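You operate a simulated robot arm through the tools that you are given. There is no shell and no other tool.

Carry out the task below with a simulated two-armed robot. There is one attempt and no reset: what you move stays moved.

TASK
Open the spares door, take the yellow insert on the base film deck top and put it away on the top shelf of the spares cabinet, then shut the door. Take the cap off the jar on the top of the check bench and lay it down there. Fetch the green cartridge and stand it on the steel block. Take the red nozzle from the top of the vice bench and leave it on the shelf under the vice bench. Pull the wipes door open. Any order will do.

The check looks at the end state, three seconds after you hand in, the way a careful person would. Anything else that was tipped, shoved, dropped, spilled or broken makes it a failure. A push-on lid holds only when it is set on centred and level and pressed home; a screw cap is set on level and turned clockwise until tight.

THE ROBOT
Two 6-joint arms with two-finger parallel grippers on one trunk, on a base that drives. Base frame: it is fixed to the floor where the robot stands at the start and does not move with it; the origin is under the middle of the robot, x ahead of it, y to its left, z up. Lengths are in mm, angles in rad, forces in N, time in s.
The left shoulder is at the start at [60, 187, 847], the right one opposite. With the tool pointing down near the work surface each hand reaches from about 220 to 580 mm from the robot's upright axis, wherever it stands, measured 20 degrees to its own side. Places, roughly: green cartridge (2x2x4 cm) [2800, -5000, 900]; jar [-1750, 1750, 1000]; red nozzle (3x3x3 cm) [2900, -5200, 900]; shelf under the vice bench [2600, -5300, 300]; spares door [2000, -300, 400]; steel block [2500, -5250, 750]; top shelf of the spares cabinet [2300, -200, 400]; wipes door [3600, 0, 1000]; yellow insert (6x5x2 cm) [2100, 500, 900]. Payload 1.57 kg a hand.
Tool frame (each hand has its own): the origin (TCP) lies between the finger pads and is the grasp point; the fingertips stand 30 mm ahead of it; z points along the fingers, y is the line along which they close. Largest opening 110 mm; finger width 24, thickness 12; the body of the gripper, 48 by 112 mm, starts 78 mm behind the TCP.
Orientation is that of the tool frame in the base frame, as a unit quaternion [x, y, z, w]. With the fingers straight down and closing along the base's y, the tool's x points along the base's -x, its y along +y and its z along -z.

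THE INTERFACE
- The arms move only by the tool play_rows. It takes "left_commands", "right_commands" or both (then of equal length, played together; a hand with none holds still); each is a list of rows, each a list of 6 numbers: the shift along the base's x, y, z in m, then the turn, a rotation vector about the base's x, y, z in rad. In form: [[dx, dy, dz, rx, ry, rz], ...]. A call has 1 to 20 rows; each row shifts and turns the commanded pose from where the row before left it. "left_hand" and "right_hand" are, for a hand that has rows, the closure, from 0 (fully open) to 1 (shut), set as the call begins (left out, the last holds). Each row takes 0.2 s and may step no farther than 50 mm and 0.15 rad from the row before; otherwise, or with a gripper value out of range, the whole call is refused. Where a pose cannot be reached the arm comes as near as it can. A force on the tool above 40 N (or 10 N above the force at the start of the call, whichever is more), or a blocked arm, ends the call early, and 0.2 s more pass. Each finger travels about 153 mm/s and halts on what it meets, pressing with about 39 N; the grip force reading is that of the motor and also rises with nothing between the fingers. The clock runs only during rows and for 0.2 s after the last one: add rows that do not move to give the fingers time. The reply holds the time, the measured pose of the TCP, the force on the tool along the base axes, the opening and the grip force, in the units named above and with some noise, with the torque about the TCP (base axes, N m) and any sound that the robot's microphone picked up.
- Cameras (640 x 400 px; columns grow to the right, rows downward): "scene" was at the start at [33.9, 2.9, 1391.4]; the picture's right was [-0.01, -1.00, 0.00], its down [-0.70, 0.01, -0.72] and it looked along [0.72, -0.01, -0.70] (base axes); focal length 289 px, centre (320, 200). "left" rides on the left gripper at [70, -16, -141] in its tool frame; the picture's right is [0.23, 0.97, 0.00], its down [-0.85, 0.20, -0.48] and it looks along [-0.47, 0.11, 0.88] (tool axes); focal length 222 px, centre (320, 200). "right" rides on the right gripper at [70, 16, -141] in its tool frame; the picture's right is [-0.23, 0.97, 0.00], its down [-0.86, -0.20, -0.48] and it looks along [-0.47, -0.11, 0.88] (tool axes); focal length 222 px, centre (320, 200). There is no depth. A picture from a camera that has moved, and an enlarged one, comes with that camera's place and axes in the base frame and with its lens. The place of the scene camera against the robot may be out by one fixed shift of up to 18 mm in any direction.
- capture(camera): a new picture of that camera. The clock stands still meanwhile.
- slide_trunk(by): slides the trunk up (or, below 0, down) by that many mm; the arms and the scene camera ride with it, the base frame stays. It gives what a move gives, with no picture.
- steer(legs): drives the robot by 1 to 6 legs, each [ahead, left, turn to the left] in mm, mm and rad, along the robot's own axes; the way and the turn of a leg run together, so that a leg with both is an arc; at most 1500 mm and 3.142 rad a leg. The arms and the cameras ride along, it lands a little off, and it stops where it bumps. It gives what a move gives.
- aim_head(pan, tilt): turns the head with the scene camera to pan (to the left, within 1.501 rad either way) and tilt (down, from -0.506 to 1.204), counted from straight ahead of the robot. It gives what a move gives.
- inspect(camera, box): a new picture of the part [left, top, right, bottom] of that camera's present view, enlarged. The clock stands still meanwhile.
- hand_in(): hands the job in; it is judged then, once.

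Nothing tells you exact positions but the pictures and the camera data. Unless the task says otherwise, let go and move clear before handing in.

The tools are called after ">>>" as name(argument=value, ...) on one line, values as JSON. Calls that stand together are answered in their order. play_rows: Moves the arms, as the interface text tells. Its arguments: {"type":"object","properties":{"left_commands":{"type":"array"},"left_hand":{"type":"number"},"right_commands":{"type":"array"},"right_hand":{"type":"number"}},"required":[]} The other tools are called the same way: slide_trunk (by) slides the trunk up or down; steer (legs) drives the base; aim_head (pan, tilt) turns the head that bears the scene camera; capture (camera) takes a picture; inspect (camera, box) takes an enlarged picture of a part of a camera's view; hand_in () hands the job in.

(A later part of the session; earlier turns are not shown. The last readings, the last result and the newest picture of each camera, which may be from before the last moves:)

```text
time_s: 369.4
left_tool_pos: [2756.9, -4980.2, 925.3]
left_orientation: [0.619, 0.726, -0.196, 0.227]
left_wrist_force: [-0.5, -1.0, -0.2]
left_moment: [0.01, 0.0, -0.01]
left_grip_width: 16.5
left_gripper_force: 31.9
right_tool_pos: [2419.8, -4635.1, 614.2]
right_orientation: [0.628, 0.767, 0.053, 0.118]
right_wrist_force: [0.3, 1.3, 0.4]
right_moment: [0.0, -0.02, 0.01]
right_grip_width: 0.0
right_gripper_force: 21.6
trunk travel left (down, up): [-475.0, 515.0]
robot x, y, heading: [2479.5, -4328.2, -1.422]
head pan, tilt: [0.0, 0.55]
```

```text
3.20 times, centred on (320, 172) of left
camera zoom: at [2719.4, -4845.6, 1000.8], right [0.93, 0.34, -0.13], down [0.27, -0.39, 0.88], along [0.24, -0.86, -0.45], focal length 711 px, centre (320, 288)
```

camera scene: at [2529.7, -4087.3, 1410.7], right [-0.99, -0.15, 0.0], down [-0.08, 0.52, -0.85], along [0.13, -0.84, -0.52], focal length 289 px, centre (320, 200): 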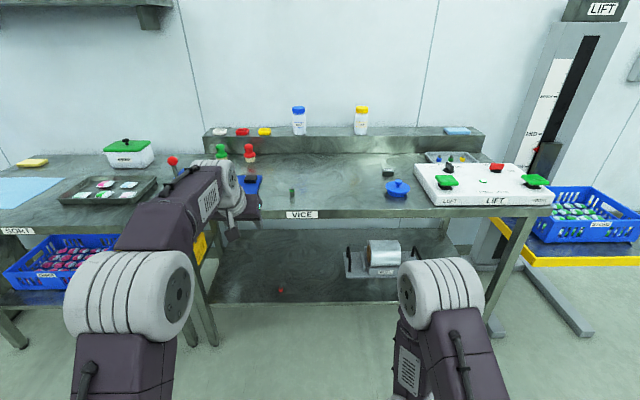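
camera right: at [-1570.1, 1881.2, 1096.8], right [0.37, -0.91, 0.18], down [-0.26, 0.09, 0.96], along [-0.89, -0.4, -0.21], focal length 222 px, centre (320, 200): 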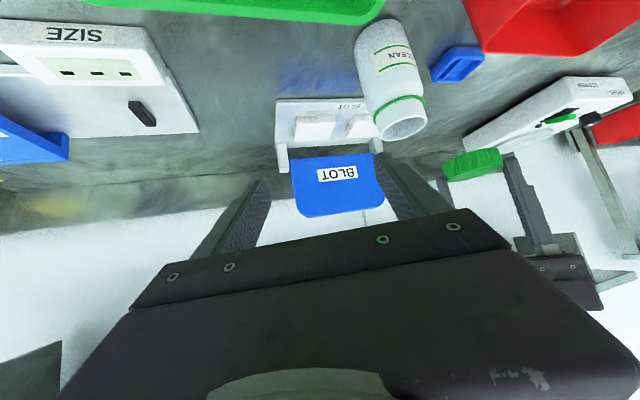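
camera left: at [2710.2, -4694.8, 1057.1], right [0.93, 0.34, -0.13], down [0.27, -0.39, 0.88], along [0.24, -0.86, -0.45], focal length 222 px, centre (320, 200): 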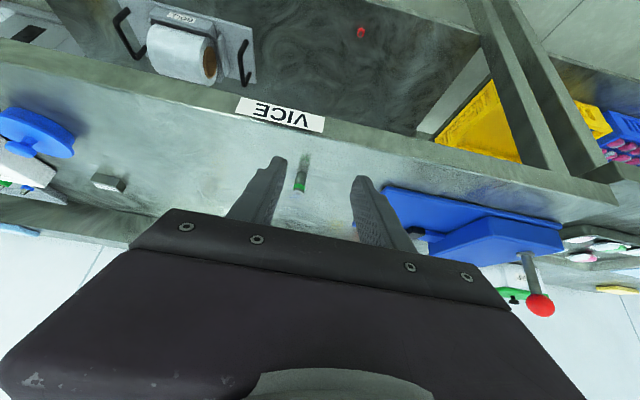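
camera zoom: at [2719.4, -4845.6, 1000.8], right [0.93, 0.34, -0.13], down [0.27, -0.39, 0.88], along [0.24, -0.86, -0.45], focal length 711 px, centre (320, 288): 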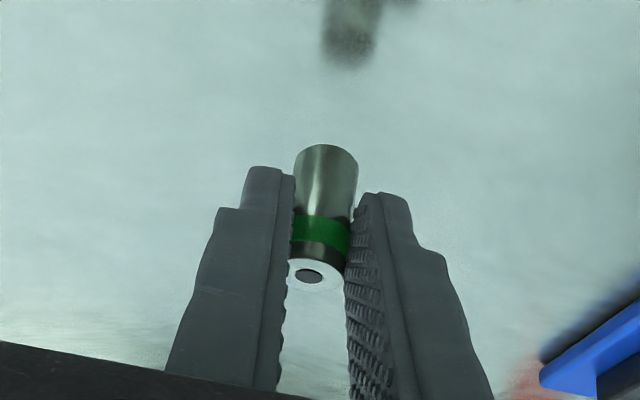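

Cartridge held upright (16.4 mm). Raising it and driving across to the steel block.

>>> play_rows(left_commands=[[0, 0, 0.02, 0, 0, 0], [0, 0, 0.02, 0, 0, 0], [0, 0, 0.02, 0, 0, 0], [0, 0, 0.02, 0, 0, 0], [0, 0, 0, 0, 0, 0]])

>>> steer(legs=[[0, -365, 0]])

>>> capture(camera="left")

>>> capture(camera="scene")

```text
time_s: 370.6
left_tool_pos: [2753.7, -4971.4, 999.1]
left_orientation: [0.62, 0.726, -0.196, 0.226]
left_wrist_force: [-0.3, 0.1, 0.0]
left_moment: [0.0, 0.01, 0.03]
left_grip_width: 16.3
left_gripper_force: 31.6
left hand out of reach, approached as far as the arm can: row 4
right_tool_pos: [2420.0, -4636.6, 613.7]
right_orientation: [0.627, 0.768, 0.054, 0.117]
right_wrist_force: [0.3, -1.5, -0.1]
right_moment: [0.06, 0.03, -0.04]
right_grip_width: 0.0
right_gripper_force: 21.2
trunk travel left (down, up): [-475.0, 515.0]
robot x, y, heading: [2477.9, -4328.4, -1.419]
head pan, tilt: [0.0, 0.55]
```

```text
time_s: 372.9
left_tool_pos: [2397.1, -5023.6, 999.1]
left_orientation: [0.618, 0.726, -0.195, 0.227]
left_wrist_force: [-0.1, 0.2, -0.8]
left_moment: [0.04, -0.02, 0.0]
left_grip_width: 16.3
left_gripper_force: 31.6
right_tool_pos: [2062.3, -4689.9, 615.1]
right_orientation: [0.626, 0.769, 0.054, 0.118]
right_wrist_force: [1.0, 0.0, 0.4]
right_moment: [-0.03, -0.05, 0.0]
right_grip_width: 0.0
right_gripper_force: 21.0
trunk travel left (down, up): [-475.0, 515.0]
robot x, y, heading: [2121.7, -4381.8, -1.423]
head pan, tilt: [0.0, 0.55]
```

```text
taken
camera left: at [2361.3, -4888.3, 1075.4], right [0.93, 0.34, -0.13], down [0.27, -0.39, 0.88], along [0.25, -0.86, -0.45], focal length 222 px, centre (320, 200)
```

left: 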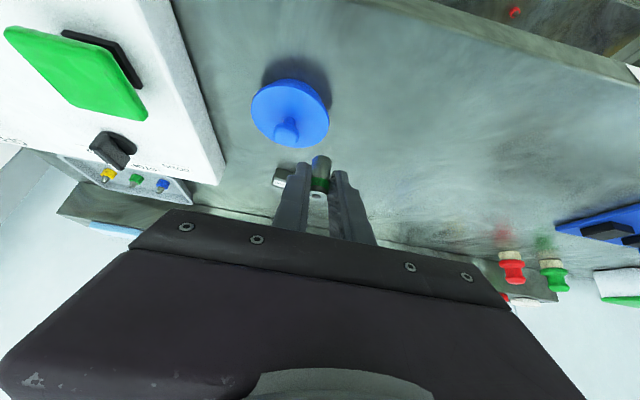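

```text
taken
camera scene: at [2138.5, -4407.3, 1410.6], right [-0.99, -0.15, 0.0], down [-0.08, 0.52, -0.85], along [0.13, -0.84, -0.52], focal length 289 px, centre (320, 200)
```

scene: 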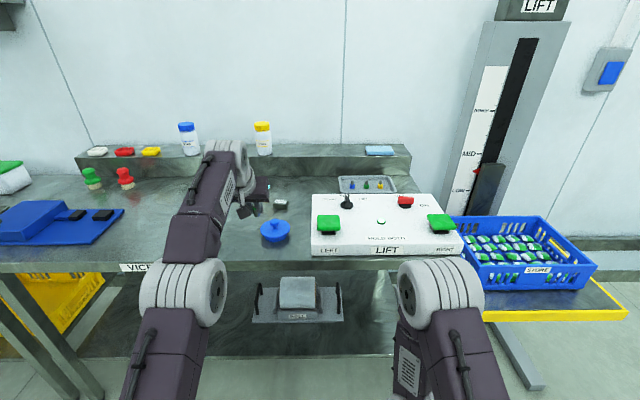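

>>> inspect(camera="left", box=[240, 130, 400, 230])

>>> inspect(camera="scene", box=[220, 170, 340, 250])

```text
4.00 times, centred on (320, 180) of left
camera zoom: at [2361.3, -4888.3, 1075.4], right [0.93, 0.34, -0.13], down [0.27, -0.39, 0.88], along [0.25, -0.86, -0.45], focal length 888 px, centre (320, 280)
```

zoom: 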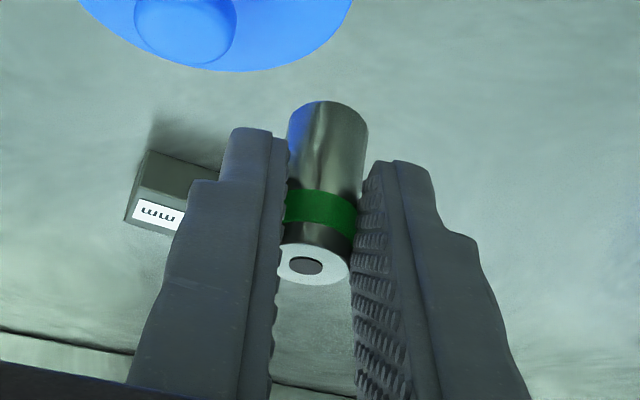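

```text
5.00 times, centred on (280, 210) of scene
camera zoom: at [2138.5, -4407.3, 1410.6], right [-0.99, -0.15, 0.0], down [-0.08, 0.52, -0.85], along [0.13, -0.84, -0.52], focal length 1443 px, centre (520, 150)
```

zoom: 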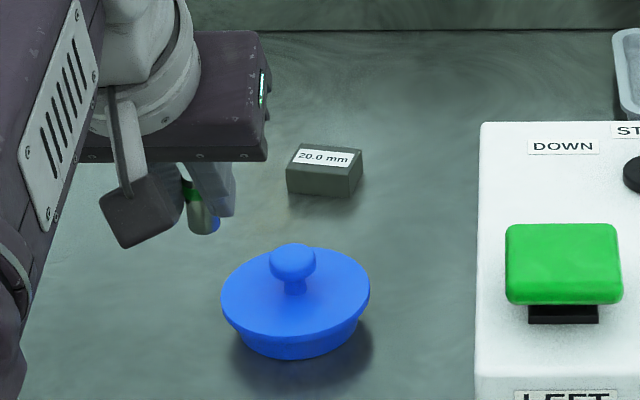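

The steel block is a gauge block (label "20.0 mm" on top, ~45×30 mm) near [2395, -5232] in the left hand's frame. Driving closer and re-viewing.

>>> steer(legs=[[110, -5, 0]])

>>> capture(camera="left")

>>> inspect(camera="left", box=[200, 100, 360, 200])

>>> inspect(camera="scene", box=[200, 170, 360, 270])

```text
time_s: 374.1
left_tool_pos: [2409.2, -5134.9, 999.0]
left_orientation: [0.619, 0.726, -0.196, 0.227]
left_wrist_force: [0.6, -0.6, -0.2]
left_moment: [0.03, 0.01, -0.03]
left_grip_width: 16.4
left_gripper_force: 31.5
right_tool_pos: [2073.0, -4800.9, 614.7]
right_orientation: [0.627, 0.768, 0.054, 0.118]
right_wrist_force: [0.9, -0.3, -0.1]
right_moment: [-0.01, 0.0, 0.01]
right_grip_width: 0.0
right_gripper_force: 21.0
trunk travel left (down, up): [-475.0, 515.0]
robot x, y, heading: [2132.2, -4491.9, -1.421]
head pan, tilt: [0.0, 0.55]
```

```text
taken
camera left: at [2372.4, -5001.0, 1074.8], right [0.93, 0.34, -0.13], down [0.27, -0.39, 0.88], along [0.24, -0.86, -0.45], focal length 222 px, centre (320, 200)
```

left: 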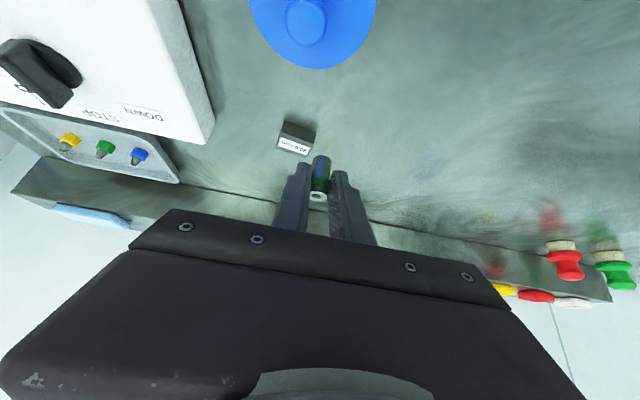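

```text
4.00 times, centred on (280, 150) of left
camera zoom: at [2372.4, -5001.0, 1074.8], right [0.93, 0.34, -0.13], down [0.27, -0.39, 0.88], along [0.24, -0.86, -0.45], focal length 888 px, centre (480, 400)
```

zoom: 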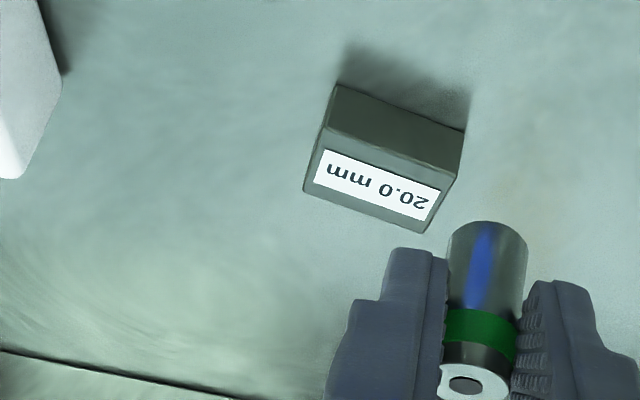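

```text
4.00 times, centred on (280, 220) of scene
camera zoom: at [2151.2, -4519.7, 1410.6], right [-0.99, -0.15, 0.0], down [-0.08, 0.52, -0.85], along [0.13, -0.84, -0.52], focal length 1155 px, centre (480, 120)
```

zoom: 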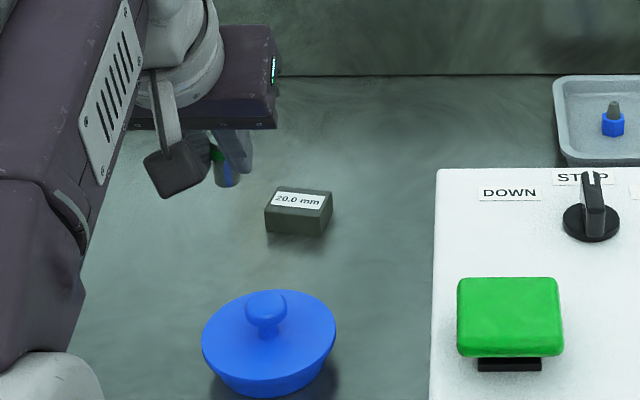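

>>> steer(legs=[[85, -30, 0]])

>>> capture(camera="left")

>>> inspect(camera="left", box=[240, 60, 400, 210])

```text
time_s: 375.2
left_tool_pos: [2390.5, -5226.2, 1000.2]
left_orientation: [0.619, 0.726, -0.195, 0.227]
left_wrist_force: [-0.6, -0.4, -0.6]
left_moment: [0.04, -0.02, 0.0]
left_grip_width: 16.3
left_gripper_force: 31.3
right_tool_pos: [2056.1, -4890.6, 614.4]
right_orientation: [0.627, 0.768, 0.053, 0.118]
right_wrist_force: [0.7, -0.3, 0.2]
right_moment: [0.05, -0.02, 0.03]
right_grip_width: 0.0
right_gripper_force: 21.4
trunk travel left (down, up): [-475.0, 515.0]
robot x, y, heading: [2116.9, -4584.0, -1.42]
head pan, tilt: [0.0, 0.55]
```

```text
taken
camera left: at [2354.9, -5090.8, 1074.8], right [0.93, 0.34, -0.13], down [0.27, -0.39, 0.88], along [0.24, -0.86, -0.45], focal length 222 px, centre (320, 200)
```

left: 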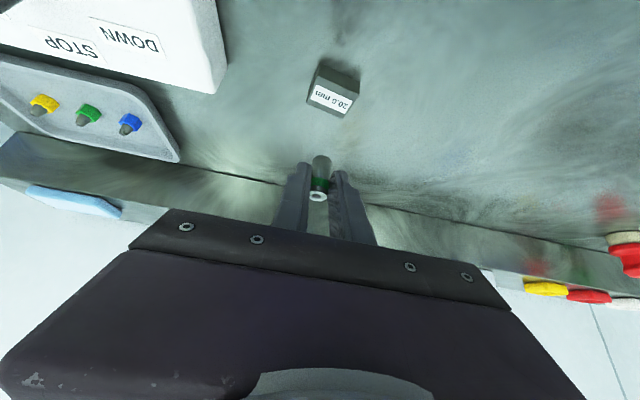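

```text
2.67 times, centred on (320, 135) of left
camera zoom: at [2354.9, -5090.8, 1074.8], right [0.93, 0.34, -0.13], down [0.27, -0.39, 0.88], along [0.24, -0.86, -0.45], focal length 592 px, centre (320, 373)
```

zoom: 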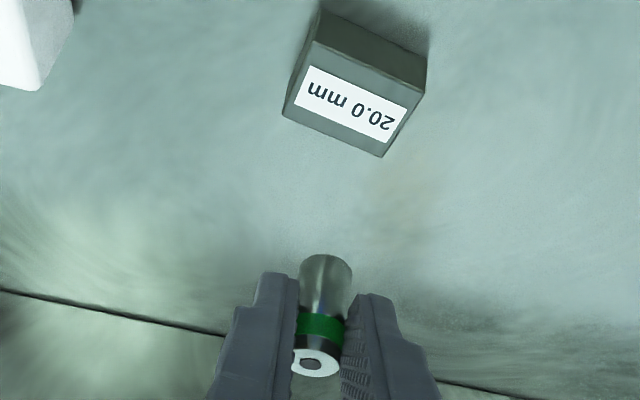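

>>> play_rows(left_commands=[[0, 0.0005, -0.015, 0, 0, 0], [0, 0.0005, -0.015, 0, 0, 0], [0, 0, -0.015, 0, 0, 0], [0, 0, -0.01, 0, 0, 0], [0, 0, 0, 0, 0, 0]])

>>> inspect(camera="left", box=[240, 90, 400, 210])

>>> inspect(camera="scene", box=[200, 190, 360, 290])

```text
time_s: 376.4
left_tool_pos: [2391.7, -5222.9, 945.0]
left_orientation: [0.619, 0.725, -0.197, 0.228]
left_wrist_force: [0.9, 0.5, 0.0]
left_moment: [0.04, -0.04, 0.01]
left_grip_width: 16.3
left_gripper_force: 31.6
right_tool_pos: [2056.4, -4890.2, 615.1]
right_orientation: [0.627, 0.768, 0.054, 0.119]
right_wrist_force: [0.7, -0.3, -0.6]
right_moment: [0.01, 0.0, 0.03]
right_grip_width: 0.0
right_gripper_force: 21.5
trunk travel left (down, up): [-475.0, 515.0]
robot x, y, heading: [2117.7, -4584.4, -1.42]
head pan, tilt: [0.0, 0.55]
```

```text
3.33 times, centred on (320, 150) of left
camera zoom: at [2355.6, -5088.4, 1020.2], right [0.93, 0.34, -0.13], down [0.27, -0.39, 0.88], along [0.24, -0.86, -0.45], focal length 740 px, centre (320, 367)
```

zoom: 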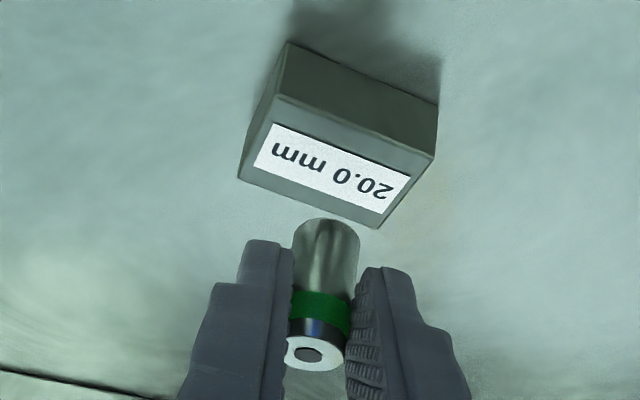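

```text
4.00 times, centred on (280, 240) of scene
camera zoom: at [2134.0, -4607.9, 1410.6], right [-0.99, -0.15, 0.0], down [-0.08, 0.52, -0.85], along [0.13, -0.84, -0.52], focal length 1155 px, centre (480, 40)
```

zoom: 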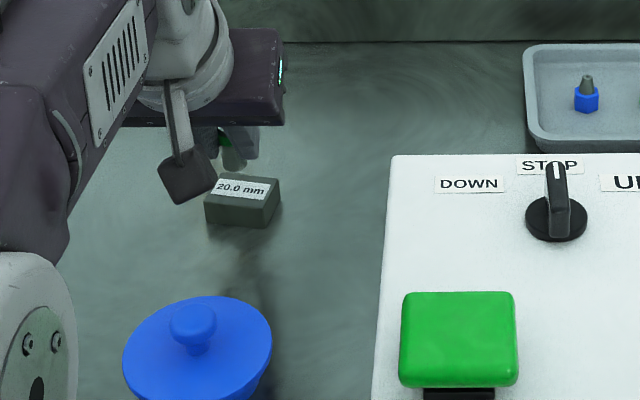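

Aligned within ~2 mm over the block centre. Lowering slowly.

>>> play_rows(left_commands=[[-0.001, 0.0, -0.005, 0, 0, 0], [-0.001, 0.0005, -0.005, 0, 0, 0], [0, 0, -0.004, 0, 0, 0], [0, 0, 0, 0, 0, 0]])

>>> inspect(camera="left", box=[240, 90, 400, 210])

```text
time_s: 377.4
left_tool_pos: [2389.2, -5223.0, 930.5]
left_orientation: [0.62, 0.725, -0.196, 0.227]
left_wrist_force: [-0.7, 0.6, 0.1]
left_moment: [0.03, -0.01, 0.01]
left_grip_width: 16.4
left_gripper_force: 31.9
right_tool_pos: [2056.7, -4890.2, 614.6]
right_orientation: [0.627, 0.768, 0.054, 0.118]
right_wrist_force: [-0.5, -0.2, 0.4]
right_moment: [0.0, -0.03, 0.02]
right_grip_width: 0.0
right_gripper_force: 21.4
trunk travel left (down, up): [-475.0, 515.0]
robot x, y, heading: [2116.1, -4580.8, -1.422]
head pan, tilt: [0.0, 0.55]
```

```text
3.33 times, centred on (320, 150) of left
camera zoom: at [2353.0, -5088.3, 1006.6], right [0.93, 0.34, -0.13], down [0.27, -0.39, 0.88], along [0.24, -0.86, -0.45], focal length 740 px, centre (320, 367)
```

zoom: 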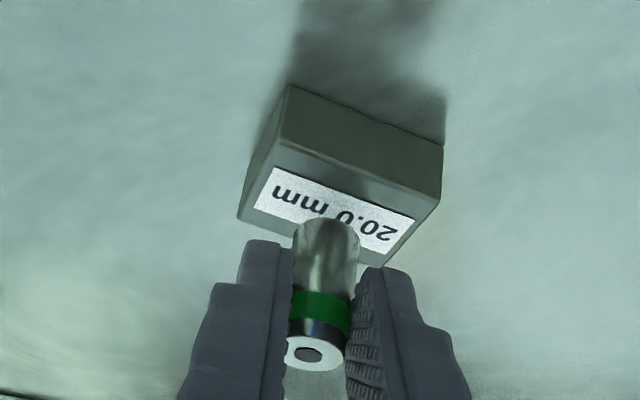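

>>> play_rows(left_commands=[[0.002, 0.0005, -0.002, 0, 0, 0], [0, 0, -0.002, 0, 0, 0], [0, 0, 0, 0, 0, 0]])

>>> play_rows(left_commands=[[0, 0, -0.0015, 0, 0, 0], [0, 0, 0, 0, 0, 0]])

>>> play_rows(left_commands=[[0, 0, -0.0012, 0, 0, 0], [0, 0, 0, 0, 0, 0]])

>>> inspect(camera="left", box=[240, 90, 400, 210])

```text
time_s: 378.2
left_tool_pos: [2391.9, -5222.8, 927.0]
left_orientation: [0.619, 0.726, -0.196, 0.227]
left_wrist_force: [0.5, 0.3, -0.4]
left_moment: [0.02, 0.02, -0.01]
left_grip_width: 16.3
left_gripper_force: 31.3
right_tool_pos: [2056.2, -4889.6, 614.4]
right_orientation: [0.627, 0.768, 0.053, 0.118]
right_wrist_force: [-0.1, -0.2, -0.3]
right_moment: [0.02, 0.01, -0.01]
right_grip_width: 0.1
right_gripper_force: 21.2
trunk travel left (down, up): [-475.0, 515.0]
robot x, y, heading: [2118.9, -4582.9, -1.423]
head pan, tilt: [0.0, 0.55]
```

```text
time_s: 378.8
left_tool_pos: [2391.1, -5222.3, 924.9]
left_orientation: [0.619, 0.726, -0.196, 0.227]
left_wrist_force: [0.2, -0.4, -0.4]
left_moment: [-0.02, 0.02, -0.01]
left_grip_width: 16.3
left_gripper_force: 31.7
right_tool_pos: [2056.7, -4890.9, 614.6]
right_orientation: [0.626, 0.769, 0.053, 0.118]
right_wrist_force: [-0.1, -0.7, 0.2]
right_moment: [-0.01, 0.01, -0.01]
right_grip_width: 0.0
right_gripper_force: 22.1
trunk travel left (down, up): [-475.0, 515.0]
robot x, y, heading: [2119.3, -4584.5, -1.417]
head pan, tilt: [0.0, 0.55]
```

```text
time_s: 379.4
left_tool_pos: [2391.8, -5222.4, 924.2]
left_orientation: [0.619, 0.726, -0.195, 0.228]
left_wrist_force: [0.1, -0.8, -0.9]
left_moment: [0.01, -0.01, 0.02]
left_grip_width: 16.1
left_gripper_force: 31.9
right_tool_pos: [2056.0, -4890.8, 614.9]
right_orientation: [0.627, 0.768, 0.053, 0.118]
right_wrist_force: [-0.1, 0.0, 0.3]
right_moment: [-0.01, -0.01, 0.02]
right_grip_width: 0.1
right_gripper_force: 21.4
trunk travel left (down, up): [-475.0, 515.0]
robot x, y, heading: [2118.6, -4583.6, -1.423]
head pan, tilt: [0.0, 0.55]
```

```text
3.33 times, centred on (320, 150) of left
camera zoom: at [2354.8, -5087.8, 999.7], right [0.93, 0.34, -0.13], down [0.27, -0.39, 0.88], along [0.24, -0.86, -0.45], focal length 740 px, centre (320, 367)
```

zoom: 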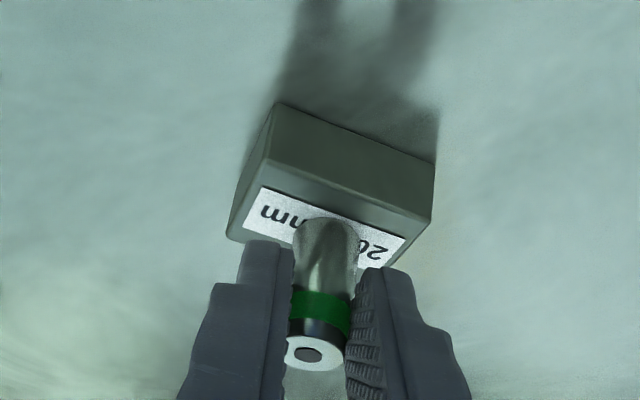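

>>> play_rows(left_commands=[[0, 0, -0.0012, 0, 0, 0], [0, 0, 0, 0, 0, 0]])

>>> play_rows(left_commands=[[0, 0, -0.0012, 0, 0, 0], [0, 0, 0, 0, 0, 0]])

>>> play_rows(left_commands=[[0, 0, -0.001, 0, 0, 0], [0, 0, 0, 0, 0, 0]])

```text
time_s: 380.0
left_tool_pos: [2390.9, -5222.1, 923.3]
left_orientation: [0.62, 0.725, -0.197, 0.227]
left_wrist_force: [-0.4, -0.4, 1.5]
left_moment: [-0.08, 0.04, 0.01]
left_grip_width: 16.1
left_gripper_force: 31.3
right_tool_pos: [2055.5, -4890.1, 615.2]
right_orientation: [0.627, 0.768, 0.053, 0.118]
right_wrist_force: [-0.7, -0.1, 1.2]
right_moment: [0.01, 0.0, -0.01]
right_grip_width: 0.0
right_gripper_force: 20.8
trunk travel left (down, up): [-475.0, 515.0]
robot x, y, heading: [2118.3, -4583.5, -1.426]
head pan, tilt: [0.0, 0.55]
```

```text
time_s: 380.6
left_tool_pos: [2391.4, -5222.0, 924.7]
left_orientation: [0.618, 0.725, -0.198, 0.23]
left_wrist_force: [1.1, -1.6, 6.8]
left_moment: [-0.27, -0.03, -0.02]
left_grip_width: 16.4
left_gripper_force: 31.9
right_tool_pos: [2056.7, -4889.5, 615.7]
right_orientation: [0.627, 0.768, 0.053, 0.118]
right_wrist_force: [0.1, 0.2, -0.6]
right_moment: [0.01, -0.03, 0.0]
right_grip_width: 0.2
right_gripper_force: 21.0
trunk travel left (down, up): [-475.0, 515.0]
robot x, y, heading: [2119.0, -4581.0, -1.426]
head pan, tilt: [0.0, 0.55]
```

```text
time_s: 381.2
left_tool_pos: [2391.4, -5221.9, 923.0]
left_orientation: [0.619, 0.725, -0.198, 0.229]
left_wrist_force: [1.6, -4.5, 14.6]
left_moment: [-0.46, -0.07, 0.02]
left_grip_width: 16.1
left_gripper_force: 31.8
right_tool_pos: [2056.3, -4890.2, 615.0]
right_orientation: [0.627, 0.768, 0.051, 0.119]
right_wrist_force: [-0.1, 0.5, -0.1]
right_moment: [-0.03, 0.0, 0.04]
right_grip_width: 0.0
right_gripper_force: 21.1
trunk travel left (down, up): [-475.0, 515.0]
robot x, y, heading: [2117.2, -4582.4, -1.424]
head pan, tilt: [0.0, 0.55]
```

Contact made. Easing the pressure and opening just enough to free the cartridge.

>>> play_rows(left_commands=[[0, 0, 0.001, 0, 0, 0], [0, 0, 0, 0, 0, 0]])

>>> play_rows(left_commands=[[0, 0, 0, 0, 0, 0], [0, 0, 0, 0, 0, 0]], left_hand=0.6)

>>> inspect(camera="left", box=[240, 90, 400, 210])

```text
time_s: 381.8
left_tool_pos: [2391.1, -5221.8, 923.8]
left_orientation: [0.618, 0.726, -0.197, 0.229]
left_wrist_force: [2.2, -4.4, 14.4]
left_moment: [-0.48, -0.07, 0.0]
left_grip_width: 16.3
left_gripper_force: 31.6
right_tool_pos: [2056.0, -4889.6, 614.3]
right_orientation: [0.627, 0.768, 0.051, 0.119]
right_wrist_force: [-0.2, 0.6, 0.0]
right_moment: [0.01, 0.03, -0.01]
right_grip_width: 0.0
right_gripper_force: 20.7
trunk travel left (down, up): [-475.0, 515.0]
robot x, y, heading: [2116.1, -4581.6, -1.426]
head pan, tilt: [0.0, 0.55]
```

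```text
time_s: 382.4
left_tool_pos: [2390.8, -5221.9, 921.6]
left_orientation: [0.619, 0.727, -0.195, 0.227]
left_wrist_force: [-0.6, -0.2, -0.1]
left_moment: [0.0, -0.01, 0.0]
left_grip_width: 44.0
left_gripper_force: 0.1
right_tool_pos: [2056.6, -4890.5, 614.6]
right_orientation: [0.626, 0.769, 0.053, 0.118]
right_wrist_force: [0.6, 0.1, -0.5]
right_moment: [0.01, -0.03, 0.0]
right_grip_width: 0.0
right_gripper_force: 21.4
trunk travel left (down, up): [-475.0, 515.0]
robot x, y, heading: [2122.3, -4582.0, -1.419]
head pan, tilt: [0.0, 0.55]
```

```text
3.33 times, centred on (320, 150) of left
camera zoom: at [2355.2, -5087.4, 996.6], right [0.93, 0.34, -0.13], down [0.27, -0.39, 0.88], along [0.24, -0.86, -0.46], focal length 740 px, centre (320, 367)
```

zoom: 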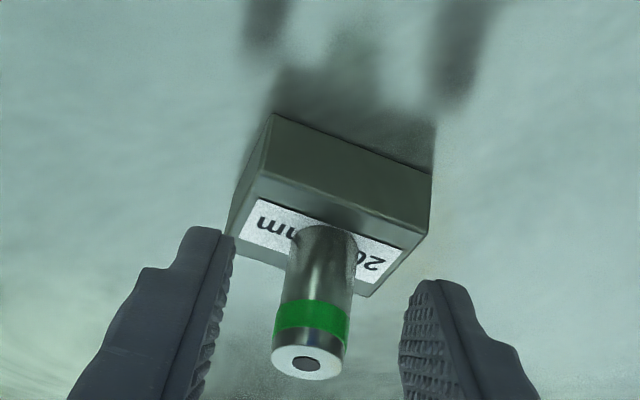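

The cartridge stands on the block. Withdrawing along the hand axis and backing off.

>>> play_rows(left_commands=[[-0.0009, 0.0057, 0.0082, 0, 0, 0], [-0.0017, 0.0113, 0.0164, 0, 0, 0], [-0.0017, 0.0113, 0.0164, 0, 0, 0], [-0.0017, 0.0113, 0.0164, 0, 0, 0], [0, 0, 0, 0, 0, 0]])

>>> steer(legs=[[-400, 0, 0]])

>>> capture(camera="scene")

>>> inspect(camera="scene", box=[180, 130, 340, 230])

```text
time_s: 383.6
left_tool_pos: [2384.7, -5184.3, 979.7]
left_orientation: [0.619, 0.726, -0.195, 0.227]
left_wrist_force: [-0.3, 0.0, 0.0]
left_moment: [-0.02, 0.03, 0.01]
left_grip_width: 44.0
left_gripper_force: 0.2
right_tool_pos: [2057.0, -4891.0, 614.3]
right_orientation: [0.627, 0.768, 0.054, 0.118]
right_wrist_force: [-0.7, -0.2, 0.1]
right_moment: [0.02, 0.03, 0.01]
right_grip_width: 0.1
right_gripper_force: 21.6
trunk travel left (down, up): [-475.0, 515.0]
robot x, y, heading: [2117.4, -4584.9, -1.424]
head pan, tilt: [0.0, 0.55]
```

```text
time_s: 386.1
left_tool_pos: [2326.5, -4792.3, 978.8]
left_orientation: [0.619, 0.726, -0.196, 0.228]
left_wrist_force: [-0.3, -0.5, 0.1]
left_moment: [-0.02, 0.03, -0.01]
left_grip_width: 44.1
left_gripper_force: 0.2
right_tool_pos: [1998.7, -4499.4, 615.1]
right_orientation: [0.627, 0.768, 0.054, 0.119]
right_wrist_force: [0.4, 0.0, -0.1]
right_moment: [0.0, -0.02, 0.02]
right_grip_width: 0.1
right_gripper_force: 21.0
trunk travel left (down, up): [-475.0, 515.0]
robot x, y, heading: [2054.5, -4191.1, -1.424]
head pan, tilt: [0.0, 0.55]
```

```text
taken
camera scene: at [2075.5, -4216.8, 1410.7], right [-0.99, -0.15, 0.0], down [-0.08, 0.52, -0.85], along [0.13, -0.84, -0.52], focal length 289 px, centre (320, 200)
```

scene: 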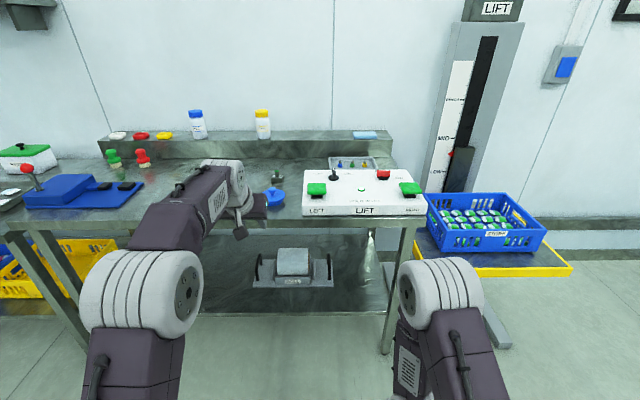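

```text
4.00 times, centred on (260, 180) of scene
camera zoom: at [2075.5, -4216.8, 1410.7], right [-0.99, -0.15, 0.0], down [-0.08, 0.52, -0.85], along [0.13, -0.84, -0.52], focal length 1155 px, centre (560, 280)
```

zoom: 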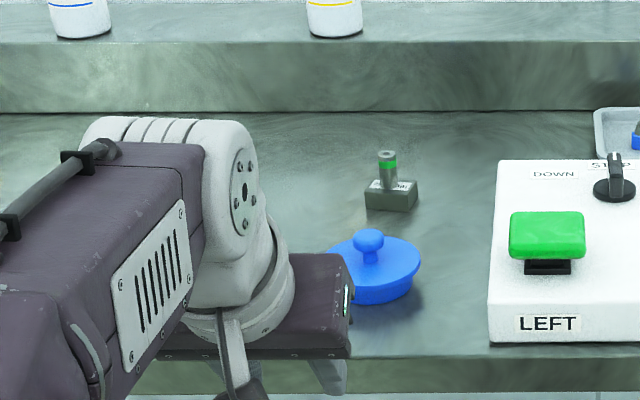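

The green cartridge stands upright on the block. Last task: the wipes door. I'll fold the left hand back and look for it behind the deck line.

>>> play_rows(left_commands=[[-0.003, 0.03, -0.02, 0.1485, 0.0209, 0], [-0.003, 0.03, -0.03, 0.1485, 0.0209, 0], [-0.003, 0.03, -0.035, 0.1485, 0.0209, 0], [-0.003, 0.03, -0.035, 0.1485, 0.0209, 0], [-0.003, 0.03, -0.035, 0, 0, 0], [-0.003, 0.03, -0.035, 0, 0, 0], [0, 0.02, -0.035, 0, 0, 0]], left_hand=0)

>>> steer(legs=[[-350, 0, 0], [0, 0, 1.56]])

>>> aim_head(pan=0.8, tilt=0.2)

>>> capture(camera="scene")

>>> aim_head(pan=0.1, tilt=0.2)

>>> capture(camera="scene")

```text
time_s: 387.7
left_tool_pos: [2310.6, -4593.5, 752.9]
left_orientation: [0.649, 0.761, 0.0, 0.007]
left_wrist_force: [-0.2, 0.4, -0.3]
left_moment: [0.01, 0.0, -0.02]
left_grip_width: 109.8
left_gripper_force: 0.0
right_tool_pos: [1998.1, -4501.5, 614.5]
right_orientation: [0.626, 0.769, 0.054, 0.118]
right_wrist_force: [-0.5, -0.1, -0.9]
right_moment: [-0.02, 0.0, -0.02]
right_grip_width: 0.0
right_gripper_force: 21.3
trunk travel left (down, up): [-475.0, 515.0]
robot x, y, heading: [2059.1, -4192.9, -1.426]
head pan, tilt: [0.0, 0.55]
```

```text
time_s: 393.7
left_tool_pos: [2412.2, -3598.3, 753.3]
left_orientation: [-0.072, 0.997, 0.005, 0.005]
left_wrist_force: [0.4, 0.6, 0.3]
left_moment: [-0.05, 0.01, 0.0]
left_grip_width: 109.7
left_gripper_force: 0.0
right_tool_pos: [2314.8, -3909.6, 614.7]
right_orientation: [-0.093, 0.987, 0.122, 0.047]
right_wrist_force: [0.3, -0.1, 0.5]
right_moment: [0.0, 0.01, 0.02]
right_grip_width: 0.0
right_gripper_force: 21.0
trunk travel left (down, up): [-475.0, 515.0]
robot x, y, heading: [2004.1, -3843.9, 0.142]
head pan, tilt: [0.0, 0.55]
```

```text
time_s: 394.9
left_tool_pos: [2412.2, -3596.8, 753.4]
left_orientation: [-0.071, 0.997, 0.005, 0.006]
left_wrist_force: [0.5, -0.4, -1.0]
left_moment: [-0.05, 0.01, 0.0]
left_grip_width: 109.9
left_gripper_force: 0.0
right_tool_pos: [2314.1, -3910.2, 616.8]
right_orientation: [-0.093, 0.987, 0.121, 0.046]
right_wrist_force: [-0.1, -0.8, 0.1]
right_moment: [-0.04, -0.02, 0.03]
right_grip_width: 0.0
right_gripper_force: 21.9
trunk travel left (down, up): [-475.0, 515.0]
robot x, y, heading: [2009.5, -3842.9, 0.133]
head pan, tilt: [0.799, 0.201]
```

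```text
taken
camera scene: at [2014.9, -3773.4, 1442.9], right [0.8, -0.6, 0.0], down [-0.12, -0.16, -0.98], along [0.58, 0.79, -0.2], focal length 289 px, centre (320, 200)
```

scene: 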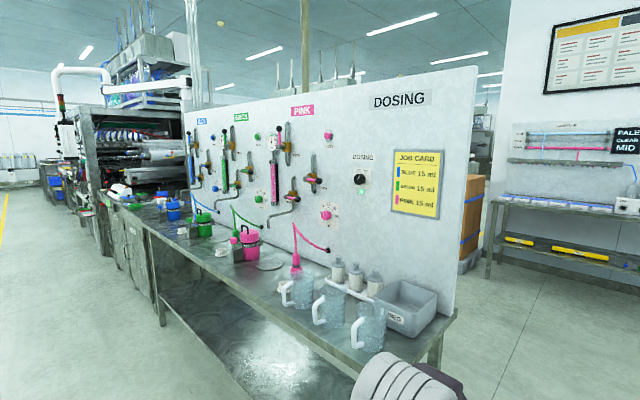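

```text
time_s: 395.9
left_tool_pos: [2411.6, -3598.0, 753.5]
left_orientation: [-0.071, 0.997, 0.005, 0.004]
left_wrist_force: [-0.5, 0.5, 0.1]
left_moment: [0.01, 0.01, 0.0]
left_grip_width: 110.3
left_gripper_force: 0.0
right_tool_pos: [2314.2, -3909.1, 615.7]
right_orientation: [-0.093, 0.987, 0.121, 0.047]
right_wrist_force: [-0.2, -0.3, -0.3]
right_moment: [0.03, 0.02, -0.03]
right_grip_width: 0.0
right_gripper_force: 21.1
trunk travel left (down, up): [-475.0, 515.0]
robot x, y, heading: [2009.0, -3846.3, 0.134]
head pan, tilt: [0.099, 0.201]
```

```text
taken
camera scene: at [2050.0, -3826.6, 1442.9], right [0.23, -0.97, 0.0], down [-0.19, -0.05, -0.98], along [0.95, 0.23, -0.2], focal length 289 px, centre (320, 200)
```

scene: 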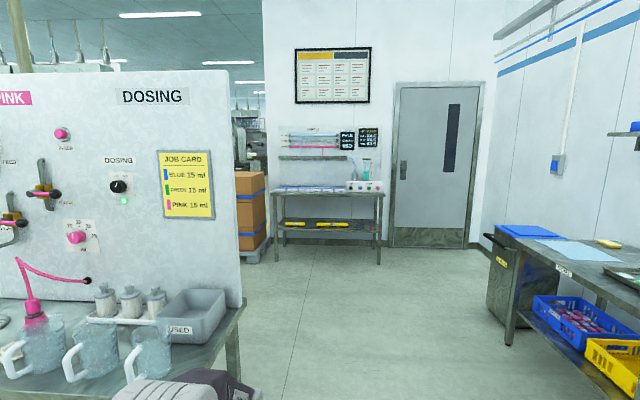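

The passage around the right end of the dosing bench leads behind the line. Driving through it and looking toward [3600, 0].

>>> steer(legs=[[1450, -80, 0], [250, 0, 0], [0, 0, 1.55]])

>>> aim_head(pan=0, tilt=0.2)

>>> capture(camera="scene")

```text
time_s: 408.3
left_tool_pos: [3483.6, -3277.4, 752.6]
left_orientation: [0.741, -0.671, -0.007, 0.0]
left_wrist_force: [0.6, 0.3, 0.3]
left_moment: [0.0, 0.0, 0.02]
left_grip_width: 109.9
left_gripper_force: 0.1
right_tool_pos: [3790.3, -3387.2, 615.0]
right_orientation: [0.75, -0.648, -0.12, 0.051]
right_wrist_force: [-0.4, -0.4, -1.1]
right_moment: [0.0, 0.02, 0.0]
right_grip_width: 0.0
right_gripper_force: 21.4
trunk travel left (down, up): [-475.0, 515.0]
robot x, y, heading: [3711.3, -3692.2, 1.665]
head pan, tilt: [0.099, 0.201]
```

```text
time_s: 409.0
left_tool_pos: [3484.4, -3275.8, 751.8]
left_orientation: [0.742, -0.671, -0.006, -0.001]
left_wrist_force: [0.5, 0.2, 0.5]
left_moment: [-0.02, 0.01, -0.02]
left_grip_width: 110.1
left_gripper_force: 0.0
right_tool_pos: [3790.3, -3387.1, 615.4]
right_orientation: [0.75, -0.648, -0.12, 0.051]
right_wrist_force: [1.2, -0.4, 0.4]
right_moment: [0.04, 0.01, 0.02]
right_grip_width: 0.2
right_gripper_force: 21.1
trunk travel left (down, up): [-475.0, 515.0]
robot x, y, heading: [3712.9, -3696.0, 1.659]
head pan, tilt: [0.0, 0.201]
```

```text
taken
camera scene: at [3720.7, -3654.5, 1442.9], right [1.0, 0.09, 0.0], down [0.02, -0.2, -0.98], along [-0.09, 0.98, -0.2], focal length 289 px, centre (320, 200)
```

scene: 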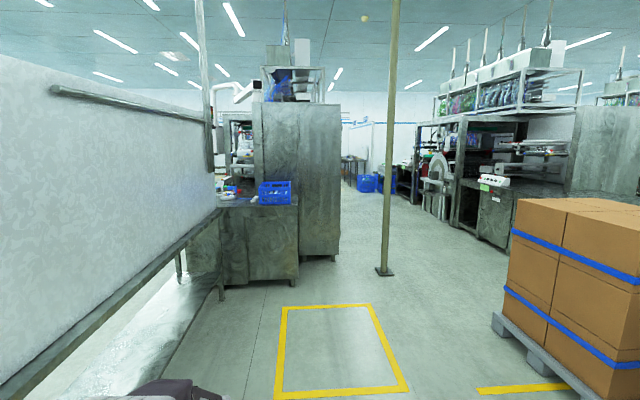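

Behind the deck stands a tall gray cabinet near x≈3200–3670, y≈-130 and up; its corridor side likely has the wipes door. There's a pillar near [4236, -587]. Moving up the corridor to see it.

>>> steer(legs=[[900, -850, 0], [400, 0, 0]])

>>> aim_head(pan=0.25, tilt=0.2)

>>> capture(camera="scene")

>>> inspect(camera="scene", box=[200, 60, 400, 260])

```text
time_s: 417.3
left_tool_pos: [4243.5, -1915.6, 752.3]
left_orientation: [0.732, -0.681, -0.006, 0.0]
left_wrist_force: [-0.1, -0.6, -0.6]
left_moment: [-0.04, 0.0, -0.01]
left_grip_width: 109.9
left_gripper_force: 0.1
right_tool_pos: [4548.0, -2035.0, 614.8]
right_orientation: [0.741, -0.659, -0.119, 0.049]
right_wrist_force: [0.3, 0.4, -0.8]
right_moment: [-0.01, 0.03, 0.04]
right_grip_width: 0.0
right_gripper_force: 21.7
trunk travel left (down, up): [-475.0, 515.0]
robot x, y, heading: [4461.0, -2337.6, 1.637]
head pan, tilt: [0.0, 0.201]
```

```text
time_s: 418.1
left_tool_pos: [4244.1, -1915.6, 753.9]
left_orientation: [0.731, -0.682, -0.007, 0.0]
left_wrist_force: [0.0, -0.4, 0.1]
left_moment: [-0.01, 0.02, -0.01]
left_grip_width: 110.1
left_gripper_force: 0.1
right_tool_pos: [4548.0, -2034.2, 615.6]
right_orientation: [0.741, -0.659, -0.121, 0.048]
right_wrist_force: [0.5, -0.4, 0.0]
right_moment: [0.0, 0.0, 0.0]
right_grip_width: 0.0
right_gripper_force: 21.1
trunk travel left (down, up): [-475.0, 515.0]
robot x, y, heading: [4457.3, -2336.4, 1.63]
head pan, tilt: [0.25, 0.201]
```

```text
taken
camera scene: at [4448.1, -2303.9, 1442.9], right [0.95, 0.31, 0.0], down [0.06, -0.19, -0.98], along [-0.3, 0.93, -0.2], focal length 289 px, centre (320, 200)
```

scene: 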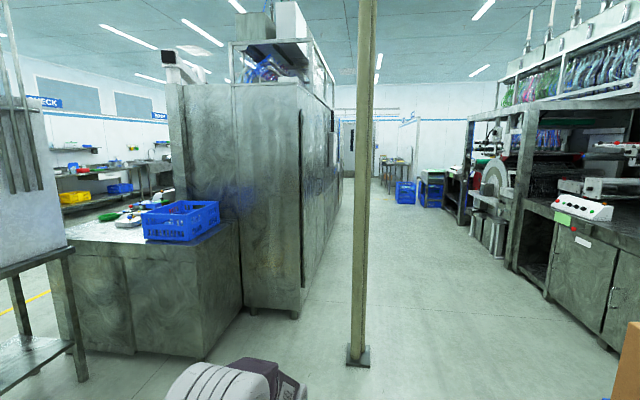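

```text
2.00 times, centred on (300, 160) of scene
camera zoom: at [4448.1, -2303.9, 1442.9], right [0.95, 0.31, 0.0], down [0.06, -0.19, -0.98], along [-0.3, 0.93, -0.2], focal length 577 px, centre (360, 280)
```

zoom: 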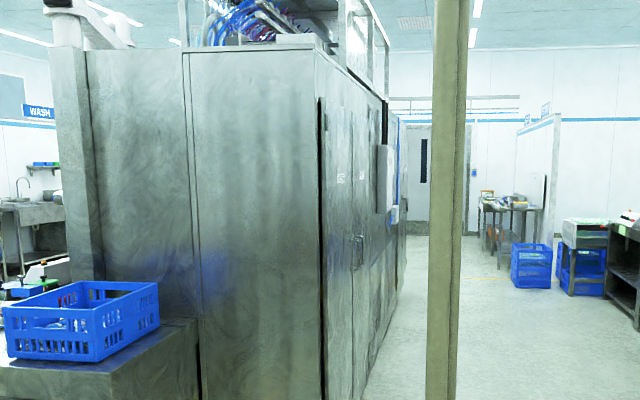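

The tall cabinet's corridor face has labelled doors with handles. I'll go round the pillar on its right side and face the cabinet.

>>> steer(legs=[[1000, -430, 0], [1300, 0, 0], [0, 0, 1.65]])

>>> aim_head(pan=0, tilt=0.3)

>>> capture(camera="scene")

```text
time_s: 422.2
left_tool_pos: [4477.7, -1162.8, 750.1]
left_orientation: [0.711, -0.703, -0.005, -0.002]
left_wrist_force: [0.9, -0.1, 0.3]
left_moment: [0.01, 0.01, 0.0]
left_grip_width: 109.9
left_gripper_force: 0.0
right_tool_pos: [4773.3, -1302.4, 614.5]
right_orientation: [0.721, -0.681, -0.119, 0.045]
right_wrist_force: [-0.3, 0.0, 0.4]
right_moment: [-0.04, -0.01, 0.01]
right_grip_width: 0.0
right_gripper_force: 21.0
trunk travel left (down, up): [-475.0, 515.0]
robot x, y, heading: [4673.8, -1600.0, 1.565]
head pan, tilt: [0.25, 0.201]
stopped in leg 1: the robot was blocked; the commanded pose is now the measured one
```

```text
time_s: 422.9
left_tool_pos: [4478.0, -1163.0, 750.9]
left_orientation: [0.711, -0.703, -0.005, -0.001]
left_wrist_force: [-0.3, 0.2, -0.2]
left_moment: [-0.03, -0.01, -0.02]
left_grip_width: 110.2
left_gripper_force: 0.1
right_tool_pos: [4773.9, -1302.5, 613.8]
right_orientation: [0.721, -0.682, -0.118, 0.044]
right_wrist_force: [-0.1, 0.4, -0.8]
right_moment: [-0.05, -0.04, 0.01]
right_grip_width: 0.0
right_gripper_force: 21.3
trunk travel left (down, up): [-475.0, 515.0]
robot x, y, heading: [4668.6, -1601.6, 1.571]
head pan, tilt: [0.0, 0.3]
```

```text
taken
camera scene: at [4675.4, -1558.0, 1433.5], right [1.0, 0.0, 0.01], down [0.01, -0.3, -0.95], along [0.0, 0.95, -0.3], focal length 289 px, centre (320, 200)
```

scene: 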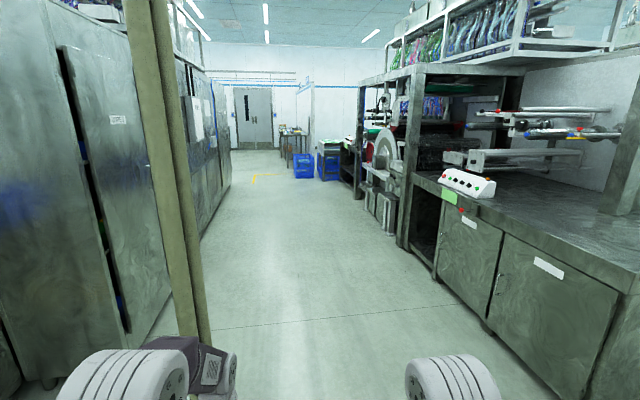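

The base was blocked — probably by the pallet of boxes on the right. Checking.

>>> aim_head(pan=-1.4, tilt=0.7)

>>> capture(camera="scene")

>>> aim_head(pan=-0.7, tilt=0.9)

>>> capture(camera="scene")

>>> capture(camera="right")

```text
time_s: 424.5
left_tool_pos: [4477.9, -1163.7, 750.9]
left_orientation: [0.71, -0.704, -0.004, -0.003]
left_wrist_force: [-0.1, 0.1, 0.7]
left_moment: [-0.03, -0.02, 0.02]
left_grip_width: 110.1
left_gripper_force: 0.1
right_tool_pos: [4772.8, -1302.3, 614.5]
right_orientation: [0.721, -0.682, -0.119, 0.043]
right_wrist_force: [0.4, 0.4, 0.5]
right_moment: [0.02, 0.03, 0.03]
right_grip_width: 0.0
right_gripper_force: 21.3
trunk travel left (down, up): [-475.0, 515.0]
robot x, y, heading: [4672.2, -1595.0, 1.568]
head pan, tilt: [-1.4, 0.7]
```

```text
taken
camera scene: at [4759.5, -1638.3, 1398.0], right [0.17, -0.99, 0.0], down [-0.63, -0.11, -0.77], along [0.76, 0.13, -0.64], focal length 289 px, centre (320, 200)
```

scene: 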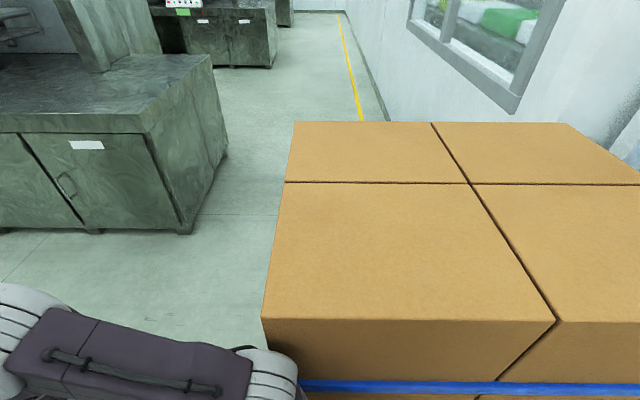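

```text
time_s: 425.5
left_tool_pos: [4477.3, -1165.3, 751.9]
left_orientation: [0.711, -0.703, -0.004, -0.001]
left_wrist_force: [-0.5, 0.2, -0.4]
left_moment: [0.01, 0.02, 0.01]
left_grip_width: 110.1
left_gripper_force: 0.1
right_tool_pos: [4773.6, -1302.4, 614.1]
right_orientation: [0.72, -0.682, -0.119, 0.043]
right_wrist_force: [-0.1, -0.3, 0.0]
right_moment: [0.0, -0.01, 0.01]
right_grip_width: 0.0
right_gripper_force: 21.5
trunk travel left (down, up): [-475.0, 515.0]
robot x, y, heading: [4666.2, -1598.7, 1.568]
head pan, tilt: [-0.7, 0.901]
```

```text
taken
camera scene: at [4724.6, -1595.3, 1381.6], right [0.76, -0.64, 0.01], down [-0.5, -0.6, -0.62], along [0.4, 0.47, -0.78], focal length 289 px, centre (320, 200)
```

scene: 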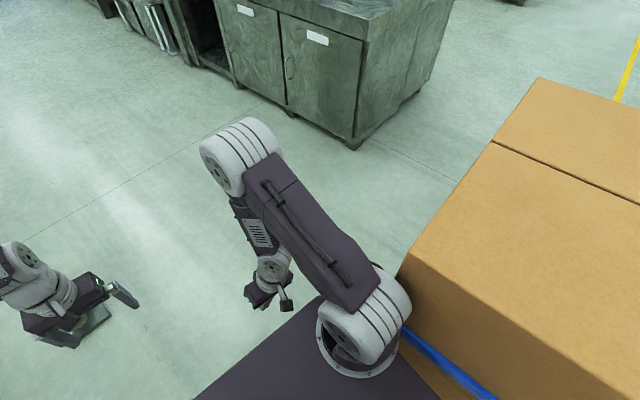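

```text
taken
camera right: at [4794.9, -1387.6, 747.9], right [-0.96, 0.16, 0.24], down [0.27, 0.81, 0.51], along [-0.12, 0.56, -0.82], focal length 222 px, centre (320, 200)
```

right: 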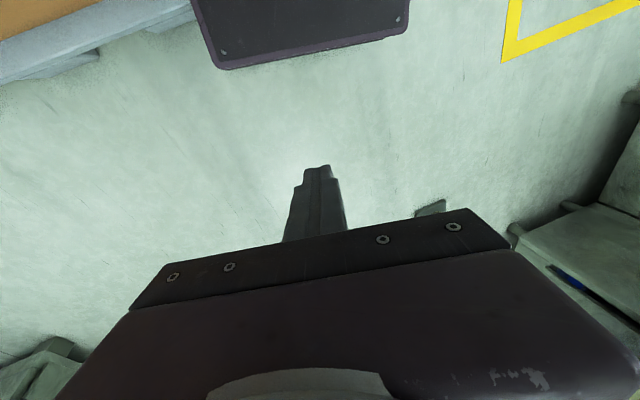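

My right shoulder is touching the strapped box stack. It looks still neatly aligned; I'll move away to the left and continue north past the pillar.

>>> steer(legs=[[0, 130, 0]])

>>> aim_head(pan=-1.2, tilt=0.7)

>>> capture(camera="scene")

>>> aim_head(pan=0.3, tilt=0.5)

>>> capture(camera="scene")

```text
time_s: 426.8
left_tool_pos: [4350.2, -1164.8, 752.7]
left_orientation: [0.709, -0.705, -0.006, -0.001]
left_wrist_force: [0.0, 0.6, 0.2]
left_moment: [-0.02, -0.04, -0.02]
left_grip_width: 110.0
left_gripper_force: 0.0
right_tool_pos: [4645.5, -1303.3, 614.0]
right_orientation: [0.72, -0.682, -0.121, 0.045]
right_wrist_force: [0.0, -0.8, -0.2]
right_moment: [0.04, -0.02, -0.01]
right_grip_width: 0.2
right_gripper_force: 21.2
trunk travel left (down, up): [-475.0, 515.0]
robot x, y, heading: [4538.1, -1597.9, 1.573]
head pan, tilt: [-0.7, 0.901]
```

```text
time_s: 427.8
left_tool_pos: [4350.1, -1164.5, 752.9]
left_orientation: [0.71, -0.704, -0.006, -0.002]
left_wrist_force: [-0.5, 0.0, -0.7]
left_moment: [-0.01, -0.01, 0.0]
left_grip_width: 109.8
left_gripper_force: 0.1
right_tool_pos: [4644.2, -1303.8, 615.1]
right_orientation: [0.72, -0.682, -0.121, 0.045]
right_wrist_force: [0.1, 0.6, -0.3]
right_moment: [-0.02, 0.0, -0.04]
right_grip_width: 0.0
right_gripper_force: 21.4
trunk travel left (down, up): [-475.0, 515.0]
robot x, y, heading: [4539.9, -1599.1, 1.572]
head pan, tilt: [-1.201, 0.7]
```

```text
taken
camera scene: at [4629.9, -1624.7, 1397.5], right [0.36, -0.93, 0.0], down [-0.6, -0.23, -0.76], along [0.71, 0.28, -0.64], focal length 289 px, centre (320, 200)
```

scene: 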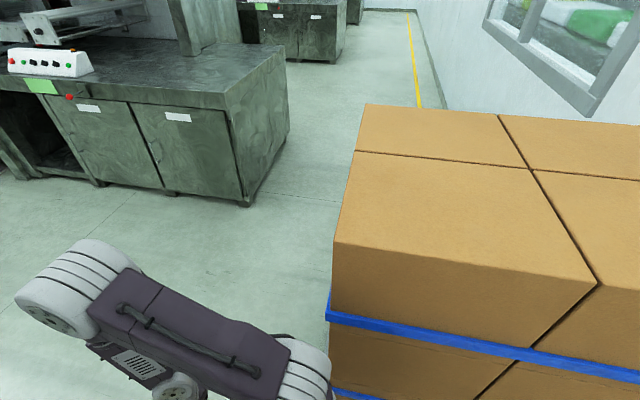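

```text
time_s: 429.4
left_tool_pos: [4350.3, -1165.8, 752.8]
left_orientation: [0.709, -0.705, -0.007, -0.001]
left_wrist_force: [-0.4, 0.4, 0.4]
left_moment: [0.03, 0.01, 0.0]
left_grip_width: 110.0
left_gripper_force: 0.0
right_tool_pos: [4645.1, -1304.6, 614.6]
right_orientation: [0.719, -0.682, -0.122, 0.045]
right_wrist_force: [0.7, -0.1, 0.1]
right_moment: [0.0, -0.02, -0.01]
right_grip_width: 0.0
right_gripper_force: 21.5
trunk travel left (down, up): [-475.0, 515.0]
robot x, y, heading: [4538.2, -1603.9, 1.573]
head pan, tilt: [0.3, 0.499]
```

```text
taken
camera scene: at [4524.1, -1568.5, 1415.2], right [0.96, 0.29, 0.0], down [0.14, -0.46, -0.88], along [-0.26, 0.84, -0.48], focal length 289 px, centre (320, 200)
```

scene: 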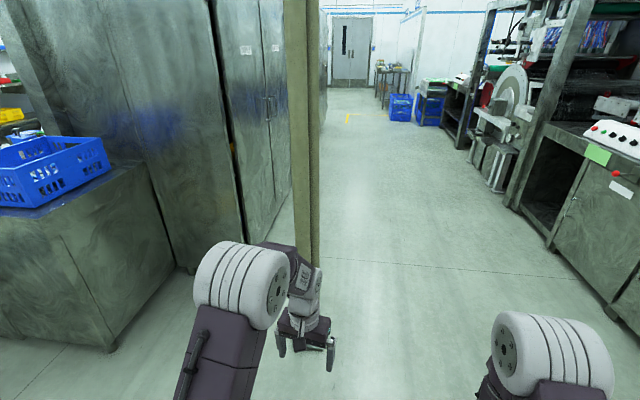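

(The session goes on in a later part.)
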